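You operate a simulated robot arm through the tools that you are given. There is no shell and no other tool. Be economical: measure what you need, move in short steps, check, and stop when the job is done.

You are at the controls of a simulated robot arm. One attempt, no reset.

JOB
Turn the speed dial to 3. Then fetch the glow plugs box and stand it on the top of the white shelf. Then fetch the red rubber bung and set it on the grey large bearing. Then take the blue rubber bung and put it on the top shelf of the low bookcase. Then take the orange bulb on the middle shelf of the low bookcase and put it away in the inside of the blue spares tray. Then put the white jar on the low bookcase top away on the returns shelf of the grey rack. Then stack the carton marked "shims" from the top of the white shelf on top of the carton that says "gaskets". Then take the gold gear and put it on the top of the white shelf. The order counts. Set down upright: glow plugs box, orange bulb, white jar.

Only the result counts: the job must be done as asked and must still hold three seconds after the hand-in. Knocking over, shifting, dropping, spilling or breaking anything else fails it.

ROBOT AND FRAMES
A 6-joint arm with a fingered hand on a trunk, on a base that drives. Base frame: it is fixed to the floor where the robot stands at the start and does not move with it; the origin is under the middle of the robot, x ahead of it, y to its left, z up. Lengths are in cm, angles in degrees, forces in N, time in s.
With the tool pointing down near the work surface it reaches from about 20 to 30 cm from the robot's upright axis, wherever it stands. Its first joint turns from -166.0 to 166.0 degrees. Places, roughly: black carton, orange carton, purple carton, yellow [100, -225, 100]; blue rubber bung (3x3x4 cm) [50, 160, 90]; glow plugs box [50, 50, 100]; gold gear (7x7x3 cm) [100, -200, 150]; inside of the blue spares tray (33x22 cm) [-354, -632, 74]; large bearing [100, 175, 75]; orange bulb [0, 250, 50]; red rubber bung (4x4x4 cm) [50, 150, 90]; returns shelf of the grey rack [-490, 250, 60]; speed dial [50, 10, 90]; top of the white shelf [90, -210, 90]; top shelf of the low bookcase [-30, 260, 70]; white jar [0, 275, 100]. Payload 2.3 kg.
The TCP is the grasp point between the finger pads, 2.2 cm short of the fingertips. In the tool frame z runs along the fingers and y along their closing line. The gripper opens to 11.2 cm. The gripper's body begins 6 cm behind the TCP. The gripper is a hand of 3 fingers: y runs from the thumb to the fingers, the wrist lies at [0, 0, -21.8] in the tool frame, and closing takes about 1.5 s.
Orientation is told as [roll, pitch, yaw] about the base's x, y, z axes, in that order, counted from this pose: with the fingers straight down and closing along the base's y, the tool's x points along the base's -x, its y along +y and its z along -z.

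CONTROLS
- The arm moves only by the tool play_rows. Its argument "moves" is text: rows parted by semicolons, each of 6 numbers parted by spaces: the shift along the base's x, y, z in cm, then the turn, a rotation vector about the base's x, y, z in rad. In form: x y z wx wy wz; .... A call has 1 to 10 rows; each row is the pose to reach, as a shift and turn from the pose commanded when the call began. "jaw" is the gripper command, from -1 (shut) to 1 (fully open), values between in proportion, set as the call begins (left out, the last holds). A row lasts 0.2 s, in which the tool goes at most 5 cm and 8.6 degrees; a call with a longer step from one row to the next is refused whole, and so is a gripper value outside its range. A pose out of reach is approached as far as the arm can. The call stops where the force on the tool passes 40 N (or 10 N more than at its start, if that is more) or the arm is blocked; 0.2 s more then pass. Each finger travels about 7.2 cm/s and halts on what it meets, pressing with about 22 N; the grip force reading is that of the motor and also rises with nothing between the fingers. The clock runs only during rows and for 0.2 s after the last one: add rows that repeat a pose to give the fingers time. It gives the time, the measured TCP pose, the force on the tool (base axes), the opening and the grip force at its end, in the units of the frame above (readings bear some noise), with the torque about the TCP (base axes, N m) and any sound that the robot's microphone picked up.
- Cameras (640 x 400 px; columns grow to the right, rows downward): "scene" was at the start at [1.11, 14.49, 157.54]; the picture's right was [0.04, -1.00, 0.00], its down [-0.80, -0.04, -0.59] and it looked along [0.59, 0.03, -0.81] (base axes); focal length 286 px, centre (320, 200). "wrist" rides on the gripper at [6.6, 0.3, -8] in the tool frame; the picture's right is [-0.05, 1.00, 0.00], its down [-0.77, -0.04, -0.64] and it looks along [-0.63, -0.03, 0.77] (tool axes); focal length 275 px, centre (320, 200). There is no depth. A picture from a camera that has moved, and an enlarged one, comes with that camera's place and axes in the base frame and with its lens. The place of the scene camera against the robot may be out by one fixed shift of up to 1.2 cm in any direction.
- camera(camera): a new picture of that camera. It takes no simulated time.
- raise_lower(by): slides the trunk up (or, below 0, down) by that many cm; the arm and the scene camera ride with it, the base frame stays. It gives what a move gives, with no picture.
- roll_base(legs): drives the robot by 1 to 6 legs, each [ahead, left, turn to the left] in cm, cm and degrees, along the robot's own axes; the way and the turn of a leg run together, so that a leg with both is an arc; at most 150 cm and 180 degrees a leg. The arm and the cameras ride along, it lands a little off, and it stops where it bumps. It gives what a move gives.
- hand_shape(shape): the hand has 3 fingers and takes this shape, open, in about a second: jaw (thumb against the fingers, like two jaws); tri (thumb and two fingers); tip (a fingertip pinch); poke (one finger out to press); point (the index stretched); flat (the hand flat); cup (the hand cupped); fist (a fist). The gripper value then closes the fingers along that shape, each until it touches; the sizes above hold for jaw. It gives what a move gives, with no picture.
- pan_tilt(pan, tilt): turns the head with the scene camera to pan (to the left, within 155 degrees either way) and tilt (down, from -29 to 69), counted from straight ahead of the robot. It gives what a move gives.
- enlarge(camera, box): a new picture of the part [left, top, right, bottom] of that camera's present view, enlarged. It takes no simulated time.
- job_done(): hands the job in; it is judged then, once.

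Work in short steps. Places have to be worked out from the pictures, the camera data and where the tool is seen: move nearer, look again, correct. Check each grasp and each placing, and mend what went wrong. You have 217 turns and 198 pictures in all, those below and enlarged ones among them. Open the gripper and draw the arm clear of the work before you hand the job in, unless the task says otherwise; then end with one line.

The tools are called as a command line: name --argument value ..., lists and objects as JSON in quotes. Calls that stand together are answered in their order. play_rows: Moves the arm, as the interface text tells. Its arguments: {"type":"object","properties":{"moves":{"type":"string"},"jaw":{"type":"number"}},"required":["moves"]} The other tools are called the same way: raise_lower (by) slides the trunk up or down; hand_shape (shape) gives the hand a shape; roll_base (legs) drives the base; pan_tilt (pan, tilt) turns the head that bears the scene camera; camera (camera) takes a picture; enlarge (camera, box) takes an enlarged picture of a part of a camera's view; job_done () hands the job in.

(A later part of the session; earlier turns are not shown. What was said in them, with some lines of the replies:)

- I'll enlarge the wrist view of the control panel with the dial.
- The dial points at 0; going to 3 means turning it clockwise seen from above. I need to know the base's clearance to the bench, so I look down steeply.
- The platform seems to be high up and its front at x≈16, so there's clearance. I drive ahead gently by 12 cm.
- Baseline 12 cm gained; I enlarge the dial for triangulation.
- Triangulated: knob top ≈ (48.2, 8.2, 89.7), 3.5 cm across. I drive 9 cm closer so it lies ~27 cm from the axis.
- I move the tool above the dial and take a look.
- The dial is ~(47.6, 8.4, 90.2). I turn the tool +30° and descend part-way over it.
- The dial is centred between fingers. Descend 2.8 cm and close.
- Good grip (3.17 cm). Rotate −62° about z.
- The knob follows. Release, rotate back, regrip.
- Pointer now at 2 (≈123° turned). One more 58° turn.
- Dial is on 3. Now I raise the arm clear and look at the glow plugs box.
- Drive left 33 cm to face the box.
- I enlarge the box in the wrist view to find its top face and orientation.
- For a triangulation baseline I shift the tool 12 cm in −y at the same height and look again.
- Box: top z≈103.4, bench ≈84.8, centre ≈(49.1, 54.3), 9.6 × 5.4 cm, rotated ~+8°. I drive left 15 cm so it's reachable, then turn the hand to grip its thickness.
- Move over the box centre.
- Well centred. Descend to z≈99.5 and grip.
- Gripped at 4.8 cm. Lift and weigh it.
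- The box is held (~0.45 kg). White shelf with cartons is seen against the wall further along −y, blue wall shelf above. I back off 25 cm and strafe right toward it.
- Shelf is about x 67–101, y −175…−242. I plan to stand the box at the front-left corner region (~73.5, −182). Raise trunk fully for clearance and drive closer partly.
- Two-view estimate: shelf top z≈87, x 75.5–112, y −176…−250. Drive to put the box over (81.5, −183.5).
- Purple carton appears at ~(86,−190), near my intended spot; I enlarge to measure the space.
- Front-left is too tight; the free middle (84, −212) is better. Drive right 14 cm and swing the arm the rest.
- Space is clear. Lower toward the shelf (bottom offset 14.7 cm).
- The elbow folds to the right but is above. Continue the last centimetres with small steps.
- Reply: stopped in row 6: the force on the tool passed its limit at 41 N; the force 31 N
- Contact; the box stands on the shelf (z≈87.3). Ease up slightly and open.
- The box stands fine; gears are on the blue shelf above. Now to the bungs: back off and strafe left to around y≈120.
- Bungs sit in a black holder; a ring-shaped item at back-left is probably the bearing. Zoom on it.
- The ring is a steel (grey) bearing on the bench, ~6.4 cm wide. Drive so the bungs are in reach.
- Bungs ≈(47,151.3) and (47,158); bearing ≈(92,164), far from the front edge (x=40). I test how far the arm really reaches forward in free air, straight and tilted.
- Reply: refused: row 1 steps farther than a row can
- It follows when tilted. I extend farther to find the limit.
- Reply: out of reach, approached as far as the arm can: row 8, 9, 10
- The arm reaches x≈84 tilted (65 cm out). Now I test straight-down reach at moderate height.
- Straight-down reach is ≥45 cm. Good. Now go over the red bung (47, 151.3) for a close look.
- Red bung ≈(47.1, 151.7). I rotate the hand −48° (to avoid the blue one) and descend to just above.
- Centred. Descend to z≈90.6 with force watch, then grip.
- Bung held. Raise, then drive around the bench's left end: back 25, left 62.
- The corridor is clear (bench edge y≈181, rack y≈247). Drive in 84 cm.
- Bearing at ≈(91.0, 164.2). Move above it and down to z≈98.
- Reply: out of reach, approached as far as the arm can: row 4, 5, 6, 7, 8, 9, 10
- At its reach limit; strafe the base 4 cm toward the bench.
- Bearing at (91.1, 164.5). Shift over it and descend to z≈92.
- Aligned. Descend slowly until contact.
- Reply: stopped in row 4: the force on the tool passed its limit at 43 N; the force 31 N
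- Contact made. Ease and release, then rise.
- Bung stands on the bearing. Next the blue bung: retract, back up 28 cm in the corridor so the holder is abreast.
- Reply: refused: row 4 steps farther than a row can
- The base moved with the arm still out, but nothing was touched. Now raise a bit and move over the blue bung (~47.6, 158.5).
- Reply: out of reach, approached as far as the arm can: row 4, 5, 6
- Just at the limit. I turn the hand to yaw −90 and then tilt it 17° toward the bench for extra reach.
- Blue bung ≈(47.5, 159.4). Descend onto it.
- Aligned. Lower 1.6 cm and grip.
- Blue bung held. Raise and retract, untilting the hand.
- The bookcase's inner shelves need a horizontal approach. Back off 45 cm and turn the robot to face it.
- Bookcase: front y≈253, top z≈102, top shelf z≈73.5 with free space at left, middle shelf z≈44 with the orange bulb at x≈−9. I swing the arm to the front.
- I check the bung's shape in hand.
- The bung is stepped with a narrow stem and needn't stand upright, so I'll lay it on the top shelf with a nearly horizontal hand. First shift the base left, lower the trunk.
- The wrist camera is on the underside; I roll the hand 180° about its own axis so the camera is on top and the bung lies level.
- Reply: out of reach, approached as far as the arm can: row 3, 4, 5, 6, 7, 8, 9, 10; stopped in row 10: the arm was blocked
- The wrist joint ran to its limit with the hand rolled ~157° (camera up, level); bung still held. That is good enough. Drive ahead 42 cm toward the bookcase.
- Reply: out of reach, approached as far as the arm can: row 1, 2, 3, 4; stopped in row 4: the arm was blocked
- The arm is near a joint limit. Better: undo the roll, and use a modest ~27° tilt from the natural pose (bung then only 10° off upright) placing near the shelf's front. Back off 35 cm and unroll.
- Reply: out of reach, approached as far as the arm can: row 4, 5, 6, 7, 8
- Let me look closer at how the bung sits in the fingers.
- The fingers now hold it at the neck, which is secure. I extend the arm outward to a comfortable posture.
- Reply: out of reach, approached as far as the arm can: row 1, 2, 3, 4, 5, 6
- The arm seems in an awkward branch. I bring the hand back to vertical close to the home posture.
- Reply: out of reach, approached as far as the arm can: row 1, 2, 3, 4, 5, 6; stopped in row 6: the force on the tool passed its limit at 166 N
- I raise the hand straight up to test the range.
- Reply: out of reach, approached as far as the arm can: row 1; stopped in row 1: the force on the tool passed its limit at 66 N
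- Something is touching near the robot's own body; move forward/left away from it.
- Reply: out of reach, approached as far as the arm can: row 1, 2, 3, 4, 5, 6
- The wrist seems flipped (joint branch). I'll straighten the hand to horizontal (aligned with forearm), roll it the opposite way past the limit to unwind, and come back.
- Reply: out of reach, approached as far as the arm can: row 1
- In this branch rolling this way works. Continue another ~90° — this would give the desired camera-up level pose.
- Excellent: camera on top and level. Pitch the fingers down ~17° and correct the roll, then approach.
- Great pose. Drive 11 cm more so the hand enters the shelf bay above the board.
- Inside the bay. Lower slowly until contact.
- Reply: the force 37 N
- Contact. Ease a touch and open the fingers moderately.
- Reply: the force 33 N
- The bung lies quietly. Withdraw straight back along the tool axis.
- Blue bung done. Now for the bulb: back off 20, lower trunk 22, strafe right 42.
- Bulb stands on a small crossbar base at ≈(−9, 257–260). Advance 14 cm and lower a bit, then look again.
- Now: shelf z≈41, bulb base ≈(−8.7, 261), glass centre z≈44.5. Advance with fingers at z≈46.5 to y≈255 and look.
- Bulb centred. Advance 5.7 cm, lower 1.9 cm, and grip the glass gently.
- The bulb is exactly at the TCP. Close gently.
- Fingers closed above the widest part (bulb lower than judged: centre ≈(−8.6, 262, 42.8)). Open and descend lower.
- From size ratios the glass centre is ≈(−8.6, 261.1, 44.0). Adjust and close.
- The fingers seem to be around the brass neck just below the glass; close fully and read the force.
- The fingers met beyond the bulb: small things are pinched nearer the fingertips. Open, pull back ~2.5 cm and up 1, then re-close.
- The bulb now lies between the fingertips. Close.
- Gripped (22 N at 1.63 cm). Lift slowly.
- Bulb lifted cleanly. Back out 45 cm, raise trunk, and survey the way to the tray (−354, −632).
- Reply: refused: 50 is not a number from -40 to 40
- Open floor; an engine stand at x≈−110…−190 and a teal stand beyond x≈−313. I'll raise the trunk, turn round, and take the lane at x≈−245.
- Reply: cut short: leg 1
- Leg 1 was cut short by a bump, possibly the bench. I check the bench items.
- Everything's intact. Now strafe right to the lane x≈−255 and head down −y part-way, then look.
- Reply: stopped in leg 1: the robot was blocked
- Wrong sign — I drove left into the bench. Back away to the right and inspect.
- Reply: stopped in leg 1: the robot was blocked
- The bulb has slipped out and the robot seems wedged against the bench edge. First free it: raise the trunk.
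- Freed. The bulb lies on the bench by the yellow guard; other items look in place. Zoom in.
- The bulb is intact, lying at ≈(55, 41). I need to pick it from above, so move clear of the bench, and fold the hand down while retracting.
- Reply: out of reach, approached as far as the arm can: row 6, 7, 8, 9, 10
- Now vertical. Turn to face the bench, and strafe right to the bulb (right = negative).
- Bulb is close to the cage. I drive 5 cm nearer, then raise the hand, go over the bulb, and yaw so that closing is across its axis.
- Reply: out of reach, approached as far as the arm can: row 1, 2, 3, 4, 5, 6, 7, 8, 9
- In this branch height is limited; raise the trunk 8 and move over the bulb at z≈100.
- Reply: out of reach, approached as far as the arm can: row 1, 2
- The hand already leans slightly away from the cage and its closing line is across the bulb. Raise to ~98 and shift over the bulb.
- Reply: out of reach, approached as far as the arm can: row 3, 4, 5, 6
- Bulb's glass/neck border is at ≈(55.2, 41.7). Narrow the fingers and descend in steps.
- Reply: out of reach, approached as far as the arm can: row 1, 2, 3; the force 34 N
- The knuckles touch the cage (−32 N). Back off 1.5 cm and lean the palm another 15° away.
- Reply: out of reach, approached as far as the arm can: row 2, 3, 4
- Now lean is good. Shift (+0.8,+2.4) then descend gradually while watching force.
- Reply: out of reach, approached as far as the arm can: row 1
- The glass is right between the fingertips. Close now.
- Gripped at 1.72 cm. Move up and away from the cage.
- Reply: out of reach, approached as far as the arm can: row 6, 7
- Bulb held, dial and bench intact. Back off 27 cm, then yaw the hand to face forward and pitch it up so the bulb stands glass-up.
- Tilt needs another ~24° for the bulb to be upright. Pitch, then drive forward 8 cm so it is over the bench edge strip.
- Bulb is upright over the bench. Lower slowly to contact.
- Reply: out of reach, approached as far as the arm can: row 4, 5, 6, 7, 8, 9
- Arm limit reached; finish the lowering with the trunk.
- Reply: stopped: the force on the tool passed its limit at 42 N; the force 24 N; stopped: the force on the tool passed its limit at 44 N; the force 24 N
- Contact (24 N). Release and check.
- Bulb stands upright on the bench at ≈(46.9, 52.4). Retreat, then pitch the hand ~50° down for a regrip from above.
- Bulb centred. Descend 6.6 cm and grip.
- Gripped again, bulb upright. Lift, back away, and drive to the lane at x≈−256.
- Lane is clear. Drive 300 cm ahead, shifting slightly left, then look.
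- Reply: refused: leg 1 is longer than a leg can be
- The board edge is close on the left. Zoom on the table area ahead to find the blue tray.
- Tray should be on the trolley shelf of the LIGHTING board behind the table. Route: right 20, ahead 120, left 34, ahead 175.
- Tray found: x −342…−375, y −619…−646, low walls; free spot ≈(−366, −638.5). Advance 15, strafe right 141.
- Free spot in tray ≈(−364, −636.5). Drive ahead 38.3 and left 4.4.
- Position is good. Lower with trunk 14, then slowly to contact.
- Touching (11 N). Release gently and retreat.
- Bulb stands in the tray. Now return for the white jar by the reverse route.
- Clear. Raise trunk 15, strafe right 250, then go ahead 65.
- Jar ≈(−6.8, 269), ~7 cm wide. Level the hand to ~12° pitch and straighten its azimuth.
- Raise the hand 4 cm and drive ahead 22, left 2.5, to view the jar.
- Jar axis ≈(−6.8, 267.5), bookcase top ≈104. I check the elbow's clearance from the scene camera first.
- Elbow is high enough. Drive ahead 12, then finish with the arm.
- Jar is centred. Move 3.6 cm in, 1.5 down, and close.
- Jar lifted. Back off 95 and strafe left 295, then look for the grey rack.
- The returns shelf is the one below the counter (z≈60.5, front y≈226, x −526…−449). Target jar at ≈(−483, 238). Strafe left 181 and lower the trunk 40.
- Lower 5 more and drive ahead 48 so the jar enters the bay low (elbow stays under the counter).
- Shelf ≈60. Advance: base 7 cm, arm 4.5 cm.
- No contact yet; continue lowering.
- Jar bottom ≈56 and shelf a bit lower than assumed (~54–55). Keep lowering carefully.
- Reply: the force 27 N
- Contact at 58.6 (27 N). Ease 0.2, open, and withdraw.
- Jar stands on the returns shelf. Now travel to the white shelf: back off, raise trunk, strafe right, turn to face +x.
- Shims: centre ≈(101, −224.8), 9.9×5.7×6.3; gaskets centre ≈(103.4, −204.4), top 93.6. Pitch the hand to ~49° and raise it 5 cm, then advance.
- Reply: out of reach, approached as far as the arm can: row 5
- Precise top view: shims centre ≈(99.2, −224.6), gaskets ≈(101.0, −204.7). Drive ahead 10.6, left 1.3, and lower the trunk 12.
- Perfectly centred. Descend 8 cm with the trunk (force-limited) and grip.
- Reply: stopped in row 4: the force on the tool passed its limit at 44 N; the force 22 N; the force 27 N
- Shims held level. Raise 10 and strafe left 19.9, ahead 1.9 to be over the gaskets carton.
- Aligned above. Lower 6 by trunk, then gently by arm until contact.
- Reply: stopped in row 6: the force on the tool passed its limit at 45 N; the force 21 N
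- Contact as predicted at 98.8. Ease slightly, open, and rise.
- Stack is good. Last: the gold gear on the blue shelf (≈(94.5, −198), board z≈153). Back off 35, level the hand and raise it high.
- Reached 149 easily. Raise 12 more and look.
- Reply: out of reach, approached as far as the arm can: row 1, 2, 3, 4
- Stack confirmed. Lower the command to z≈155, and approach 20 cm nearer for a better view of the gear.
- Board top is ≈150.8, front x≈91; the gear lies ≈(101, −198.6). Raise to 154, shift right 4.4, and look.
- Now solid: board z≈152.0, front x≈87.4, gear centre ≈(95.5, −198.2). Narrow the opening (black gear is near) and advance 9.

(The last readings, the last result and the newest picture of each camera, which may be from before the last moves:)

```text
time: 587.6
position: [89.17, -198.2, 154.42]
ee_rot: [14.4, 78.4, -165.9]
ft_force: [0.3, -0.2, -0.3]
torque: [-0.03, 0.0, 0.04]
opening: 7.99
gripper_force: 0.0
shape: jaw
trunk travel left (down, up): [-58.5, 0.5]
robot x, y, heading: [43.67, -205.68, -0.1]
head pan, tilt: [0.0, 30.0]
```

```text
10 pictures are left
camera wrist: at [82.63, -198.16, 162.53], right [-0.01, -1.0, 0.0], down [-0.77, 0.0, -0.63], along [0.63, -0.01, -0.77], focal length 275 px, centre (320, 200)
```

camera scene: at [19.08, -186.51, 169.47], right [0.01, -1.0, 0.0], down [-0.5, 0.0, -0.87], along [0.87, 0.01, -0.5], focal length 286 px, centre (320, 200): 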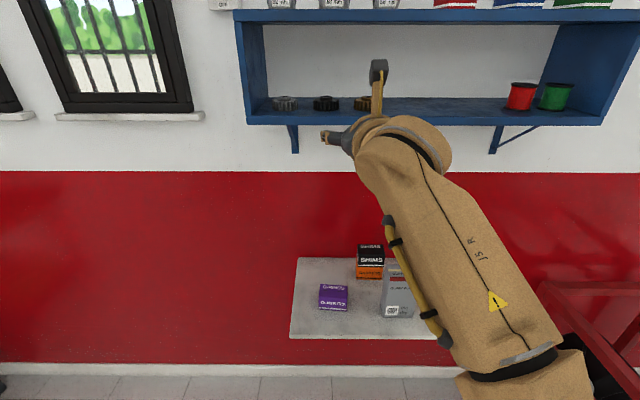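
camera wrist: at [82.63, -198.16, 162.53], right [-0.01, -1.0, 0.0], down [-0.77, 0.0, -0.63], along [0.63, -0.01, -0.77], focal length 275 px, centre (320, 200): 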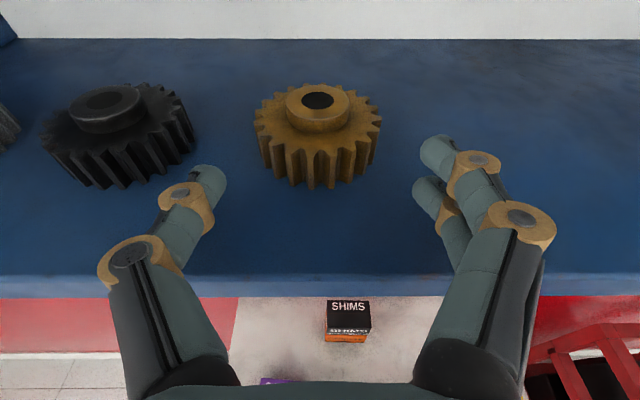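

Well aligned. Advance 6 cm with the base, lower 0.7, and grip.

roll_base --legs '[[6, -0.1, 0]]'

play_rows --moves "0 0 -0.4 0 0 0; 0 0 -0.7 0 0 0; 0 0 -0.7 0 0 0"

play_rows --moves "0 0 0 0 0 0; 0 0 0 0 0 0; 0 0 0 0 0 0; 0 0 0 0 0 0" --jaw -1

camera --camera "wrist"

```text
time: 588.6
position: [95.35, -198.23, 154.4]
ee_rot: [14.2, 78.3, -165.9]
ft_force: [0.6, 0.3, 0.1]
torque: [0.0, -0.01, 0.04]
opening: 7.99
gripper_force: 0.0
shape: jaw
trunk travel left (down, up): [-58.5, 0.5]
robot x, y, heading: [49.59, -205.21, -0.4]
head pan, tilt: [0.0, 30.0]
```

```text
time: 589.4
position: [94.91, -198.25, 153.65]
ee_rot: [14.4, 78.5, -165.8]
ft_force: [1.3, 0.1, 0.1]
torque: [-0.02, 0.01, 0.0]
opening: 7.98
gripper_force: 0.1
shape: jaw
trunk travel left (down, up): [-58.5, 0.5]
robot x, y, heading: [49.99, -205.95, 0.1]
head pan, tilt: [0.0, 30.0]
```

```text
time: 590.4
position: [95.2, -198.38, 153.77]
ee_rot: [14.3, 78.4, -165.7]
ft_force: [1.5, 0.9, 3.9]
torque: [-0.16, -0.11, 0.01]
opening: 5.17
gripper_force: 21.9
shape: jaw
trunk travel left (down, up): [-58.5, 0.5]
robot x, y, heading: [49.84, -205.62, 0.0]
head pan, tilt: [0.0, 30.0]
```

```text
9 pictures are left
camera wrist: at [88.54, -198.24, 161.87], right [-0.01, -1.0, 0.0], down [-0.77, 0.0, -0.63], along [0.63, -0.01, -0.77], focal length 275 px, centre (320, 200)
```

wrist: 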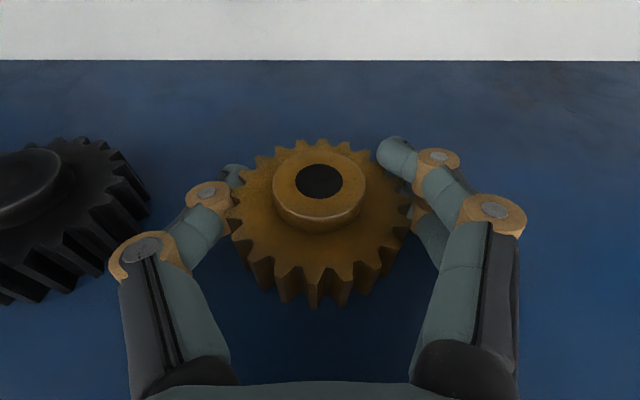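

Gear gripped. Lift 1.6 cm and back straight out 40 cm.

play_rows --moves "0 0 0.5 0 0 0; 0 0 1 0 0 0; 0 0 1.5 0 0 0; 0 0 1.5 0 0 0"

camera --camera "wrist"

```text
time: 591.4
position: [95.22, -198.35, 155.16]
ee_rot: [14.3, 78.2, -165.8]
ft_force: [0.1, 0.4, -3.5]
torque: [0.04, 0.01, -0.02]
opening: 4.85
gripper_force: 21.8
shape: jaw
trunk travel left (down, up): [-58.5, 0.5]
robot x, y, heading: [49.74, -206.07, 0.1]
head pan, tilt: [0.0, 30.0]
```

```text
8 pictures are left
camera wrist: at [88.62, -198.22, 163.29], right [-0.01, -1.0, 0.0], down [-0.77, 0.0, -0.63], along [0.63, -0.01, -0.77], focal length 275 px, centre (320, 200)
```

wrist: 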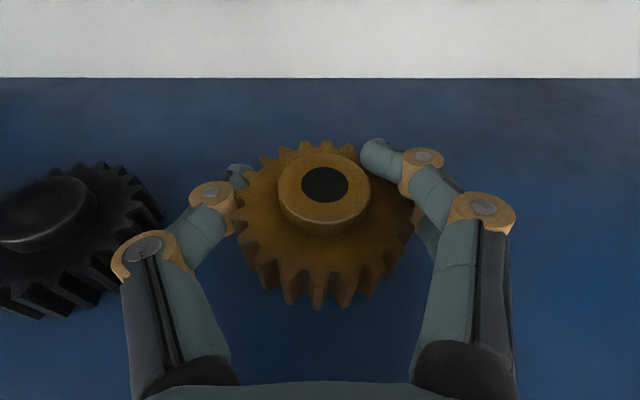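

Back off 40, strafe left 17.5, and lower the arm 40.

roll_base --legs '[[-40, 0, 0], [0, 17.5, 0]]'

play_rows --moves "0 0 -4 0 0 0; 0 0 -8 0 0 0; 0 0 -12 0 0 0; 0 0 -16 0 0 0; 0 0 -20 0 0 0; 0 0 -24 0 0 0; 0 0 -28 0 0 0; 0 0 -32 0 0 0; 0 0 -36 0 0 0; 0 0 -40 0 0 0"

raise_lower --by -18

camera --camera "wrist"

```text
time: 594.9
position: [55.69, -180.73, 155.16]
ee_rot: [14.5, 78.3, -165.8]
ft_force: [0.9, 0.2, -4.4]
torque: [-0.01, -0.03, -0.03]
opening: 4.82
gripper_force: 22.5
shape: jaw
trunk travel left (down, up): [-58.5, 0.5]
robot x, y, heading: [10.24, -187.96, -0.2]
head pan, tilt: [0.0, 30.0]
```

```text
time: 597.1
position: [55.84, -180.79, 115.06]
ee_rot: [14.1, 78.3, -166.1]
ft_force: [-0.5, -0.1, -3.6]
torque: [-0.01, 0.02, 0.03]
opening: 4.72
gripper_force: 22.0
shape: jaw
trunk travel left (down, up): [-58.5, 0.5]
robot x, y, heading: [10.02, -188.08, -0.1]
head pan, tilt: [0.0, 30.0]
```

```text
time: 599.1
position: [55.67, -180.76, 97.14]
ee_rot: [14.3, 78.2, -165.9]
ft_force: [-0.3, -0.5, -3.9]
torque: [-0.05, -0.01, 0.0]
opening: 4.74
gripper_force: 21.7
shape: jaw
trunk travel left (down, up): [-40.5, 18.5]
robot x, y, heading: [10.67, -188.17, -0.2]
head pan, tilt: [0.0, 30.0]
```

```text
7 pictures are left
camera wrist: at [49.11, -180.75, 105.37], right [-0.01, -1.0, 0.0], down [-0.77, 0.0, -0.63], along [0.63, -0.01, -0.77], focal length 275 px, centre (320, 200)
```

wrist: 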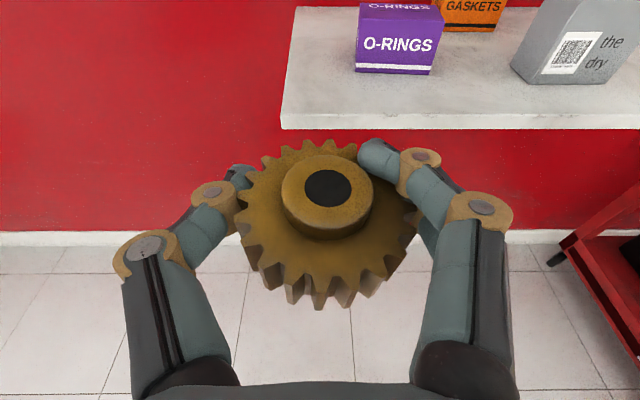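

Shelf front-left corner ≈(76.5, −176.8). Drive ahead 25.7, right 0.5 to put the gear over (81.3, −181.2), then lower 6.

roll_base --legs '[[25.7, -0.6, 0]]'

raise_lower --by -5.5

camera --camera "wrist"

```text
time: 601.0
position: [81.6, -181.41, 97.2]
ee_rot: [14.3, 78.3, -165.9]
ft_force: [0.1, 1.1, -4.0]
torque: [-0.01, -0.02, -0.01]
opening: 4.72
gripper_force: 22.2
shape: jaw
trunk travel left (down, up): [-40.5, 18.5]
robot x, y, heading: [35.83, -188.84, -0.1]
head pan, tilt: [0.0, 30.0]
```

```text
time: 602.0
position: [81.48, -181.45, 91.67]
ee_rot: [14.3, 78.2, -165.9]
ft_force: [0.9, 0.0, -3.7]
torque: [0.01, -0.01, 0.01]
opening: 4.75
gripper_force: 22.0
shape: jaw
trunk travel left (down, up): [-35.0, 24.0]
robot x, y, heading: [36.1, -188.73, -0.2]
head pan, tilt: [0.0, 30.0]
```

```text
6 pictures are left
camera wrist: at [74.9, -181.39, 99.86], right [-0.01, -1.0, 0.0], down [-0.77, 0.0, -0.63], along [0.63, -0.01, -0.77], focal length 275 px, centre (320, 200)
```

wrist: 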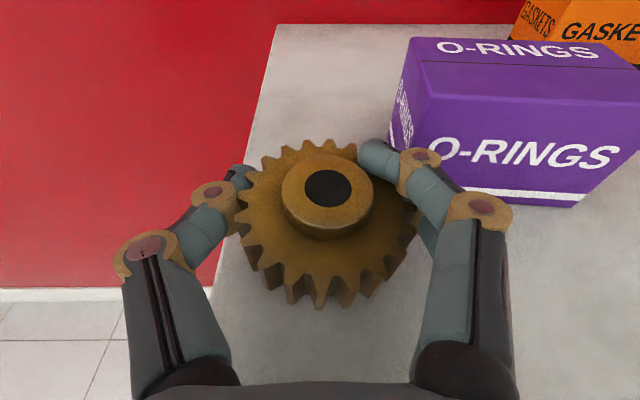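

Placement spot is clear. Lower slowly to contact.

play_rows --moves "-0.4 0 -0.5 0 0 0; -0.5 0 -1 0 0 0; -0.5 0 -1.4 0 0 0; -0.5 0 -1.8 0 0 0; -0.5 0 -2.2 0 0 0; -0.5 0 -2.6 0 0 0; -0.5 0 -3 0 0 0; -0.5 0 -3.4 0 0 0"

```text
time: 603.4
position: [80.86, -181.3, 89.89]
ee_rot: [16.5, 79.3, -163.4]
ft_force: [-1.5, -2.0, 17.3]
torque: [-0.63, -0.38, -0.07]
opening: 4.6
gripper_force: 22.1
shape: jaw
trunk travel left (down, up): [-35.0, 24.0]
robot x, y, heading: [36.12, -188.63, -0.3]
head pan, tilt: [0.0, 30.0]
stopped in row 7: the force on the tool passed its limit at 45 N (the readings are from after the stop); the commanded pose is now the measured one
```

Contact. Open moderately so it settles flat.

play_rows --moves "0 0 -0.1 0 0 0; 0 0 -0.1 0 0 0; 0 0 -0.1 0 0 0; 0 0 -0.1 0 0 0; 0 0 -0.1 0 0 0" --jaw 0.3

camera --camera "wrist"

```text
time: 604.5
position: [81.06, -181.07, 89.68]
ee_rot: [17.6, 79.6, -162.1]
ft_force: [-2.0, 4.0, 11.9]
torque: [-0.44, -0.22, 0.04]
opening: 6.88
gripper_force: 0.2
shape: jaw
trunk travel left (down, up): [-35.0, 24.0]
robot x, y, heading: [36.3, -188.67, -0.4]
head pan, tilt: [0.0, 30.0]
stopped in row 5: the force on the tool passed its limit at 40 N (the readings are from after the stop); the commanded pose is now the measured one
```

```text
5 pictures are left
camera wrist: at [74.34, -181.0, 97.68], right [0.0, -1.0, 0.01], down [-0.76, -0.01, -0.65], along [0.65, 0.0, -0.76], focal length 275 px, centre (320, 200)
```

wrist: 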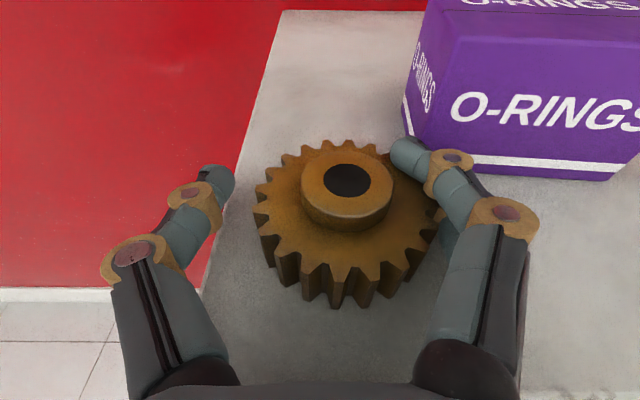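

Open a bit more with slight relief, then withdraw straight back.

play_rows --moves "0 0 0.2 0 0 0; 0 0 0.3 0 0 0; 0 0 0.3 0 0 0; 0 0 0.3 0 0 0" --jaw 0.65

camera --camera "wrist"

```text
time: 605.5
position: [81.18, -181.21, 89.89]
ee_rot: [16.7, 79.3, -163.2]
ft_force: [0.7, -0.9, 0.0]
torque: [0.03, 0.0, 0.01]
opening: 9.25
gripper_force: 0.1
shape: jaw
trunk travel left (down, up): [-35.0, 24.0]
robot x, y, heading: [35.93, -188.76, 0.1]
head pan, tilt: [0.0, 30.0]
```

```text
4 pictures are left
camera wrist: at [74.43, -181.12, 97.88], right [0.0, -1.0, 0.01], down [-0.76, 0.0, -0.65], along [0.65, -0.01, -0.76], focal length 275 px, centre (320, 200)
```

wrist: 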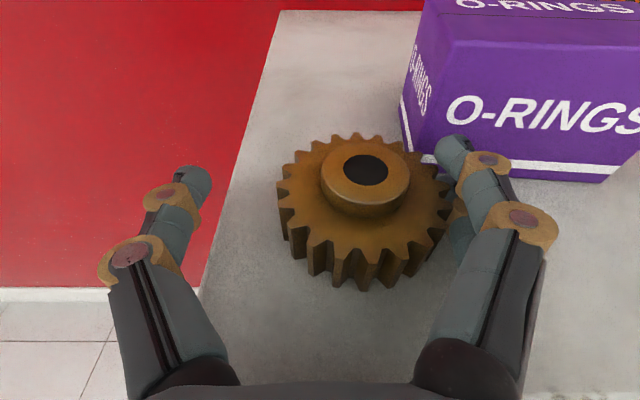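

The gear rests flat. Shift the hand slightly right to free it, and pull back.

play_rows --moves "-0.2 -0.6 0 0 0 0; -0.6 -1.2 0 0 0 0; -2.5 -1.4 0.4 0 0 0; -6 -1.4 1.2 0 0 0; -10 -1.4 2.2 0 0 0; -10 -1.4 2.2 0 0 0"

camera --camera "wrist"

```text
time: 606.9
position: [77.12, -178.18, 89.38]
ee_rot: [16.9, 79.4, -162.9]
ft_force: [-0.9, -2.0, 4.0]
torque: [-0.16, -0.06, 0.0]
opening: 9.24
gripper_force: 0.2
shape: jaw
out of reach, approached as far as the arm can: row 3, 4, 5, 6
trunk travel left (down, up): [-35.0, 24.0]
robot x, y, heading: [36.28, -188.86, 0.2]
head pan, tilt: [0.0, 30.0]
```

```text
3 pictures are left
camera wrist: at [70.45, -178.12, 97.38], right [0.0, -1.0, 0.01], down [-0.76, -0.01, -0.65], along [0.65, -0.01, -0.76], focal length 275 px, centre (320, 200)
```

wrist: 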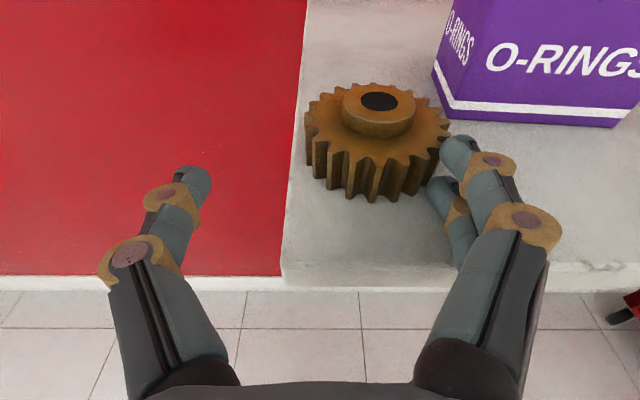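

The gear sits flat inside the shelf edge. Use the base to pull straight back.

roll_base --legs '[[-30, 0, 0]]'

pan_tilt --pan -10 --tilt 38

camera --camera "scene"

```text
time: 609.0
position: [46.21, -178.07, 89.3]
ee_rot: [16.9, 79.4, -162.8]
ft_force: [-0.9, 0.5, -0.7]
torque: [0.0, -0.04, -0.01]
opening: 9.26
gripper_force: 0.1
shape: jaw
trunk travel left (down, up): [-35.0, 24.0]
robot x, y, heading: [5.03, -188.56, 0.2]
head pan, tilt: [0.0, 30.0]
```

```text
time: 609.7
position: [46.23, -177.98, 89.4]
ee_rot: [16.8, 79.4, -162.8]
ft_force: [0.2, 0.1, 0.3]
torque: [0.01, 0.02, -0.02]
opening: 9.27
gripper_force: 0.1
shape: jaw
trunk travel left (down, up): [-35.0, 24.0]
robot x, y, heading: [4.87, -188.48, 0.0]
head pan, tilt: [-10.0, 38.0]
```

```text
2 pictures are left
camera scene: at [7.42, -176.05, 144.74], right [-0.17, -0.99, 0.0], down [-0.61, 0.11, -0.79], along [0.78, -0.13, -0.62], focal length 286 px, centre (320, 200)
```

scene: 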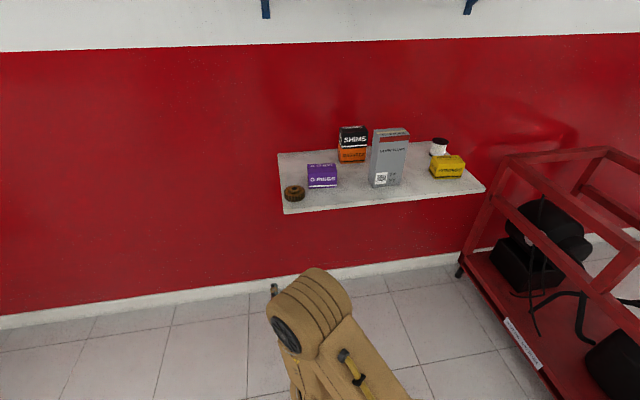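

enlarge --camera "scene" --box '[270, 120, 490, 220]'

```text
2.91 times, centred on (380, 170) of scene
camera zoom: at [7.42, -176.05, 144.74], right [-0.17, -0.99, 0.0], down [-0.61, 0.11, -0.79], along [0.78, -0.13, -0.62], focal length 832 px, centre (146, 287)
```

zoom: 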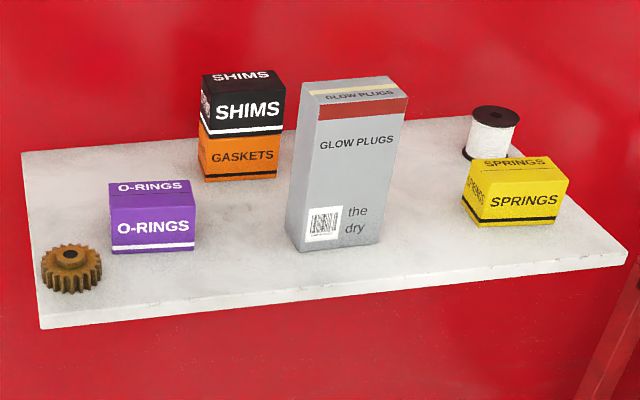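

The gear rests on the shelf, shims sit squarely on gaskets, and the glow plugs box is standing. The hand is open and clear, so I hand in.

job_done

```text
The job is handed in.
```

All eight steps were done in order and the job is handed in; on the way to the spares tray the base ran into the bench and I dropped the orange bulb on it, then picked it up unbroken and stood it upright in the tray.
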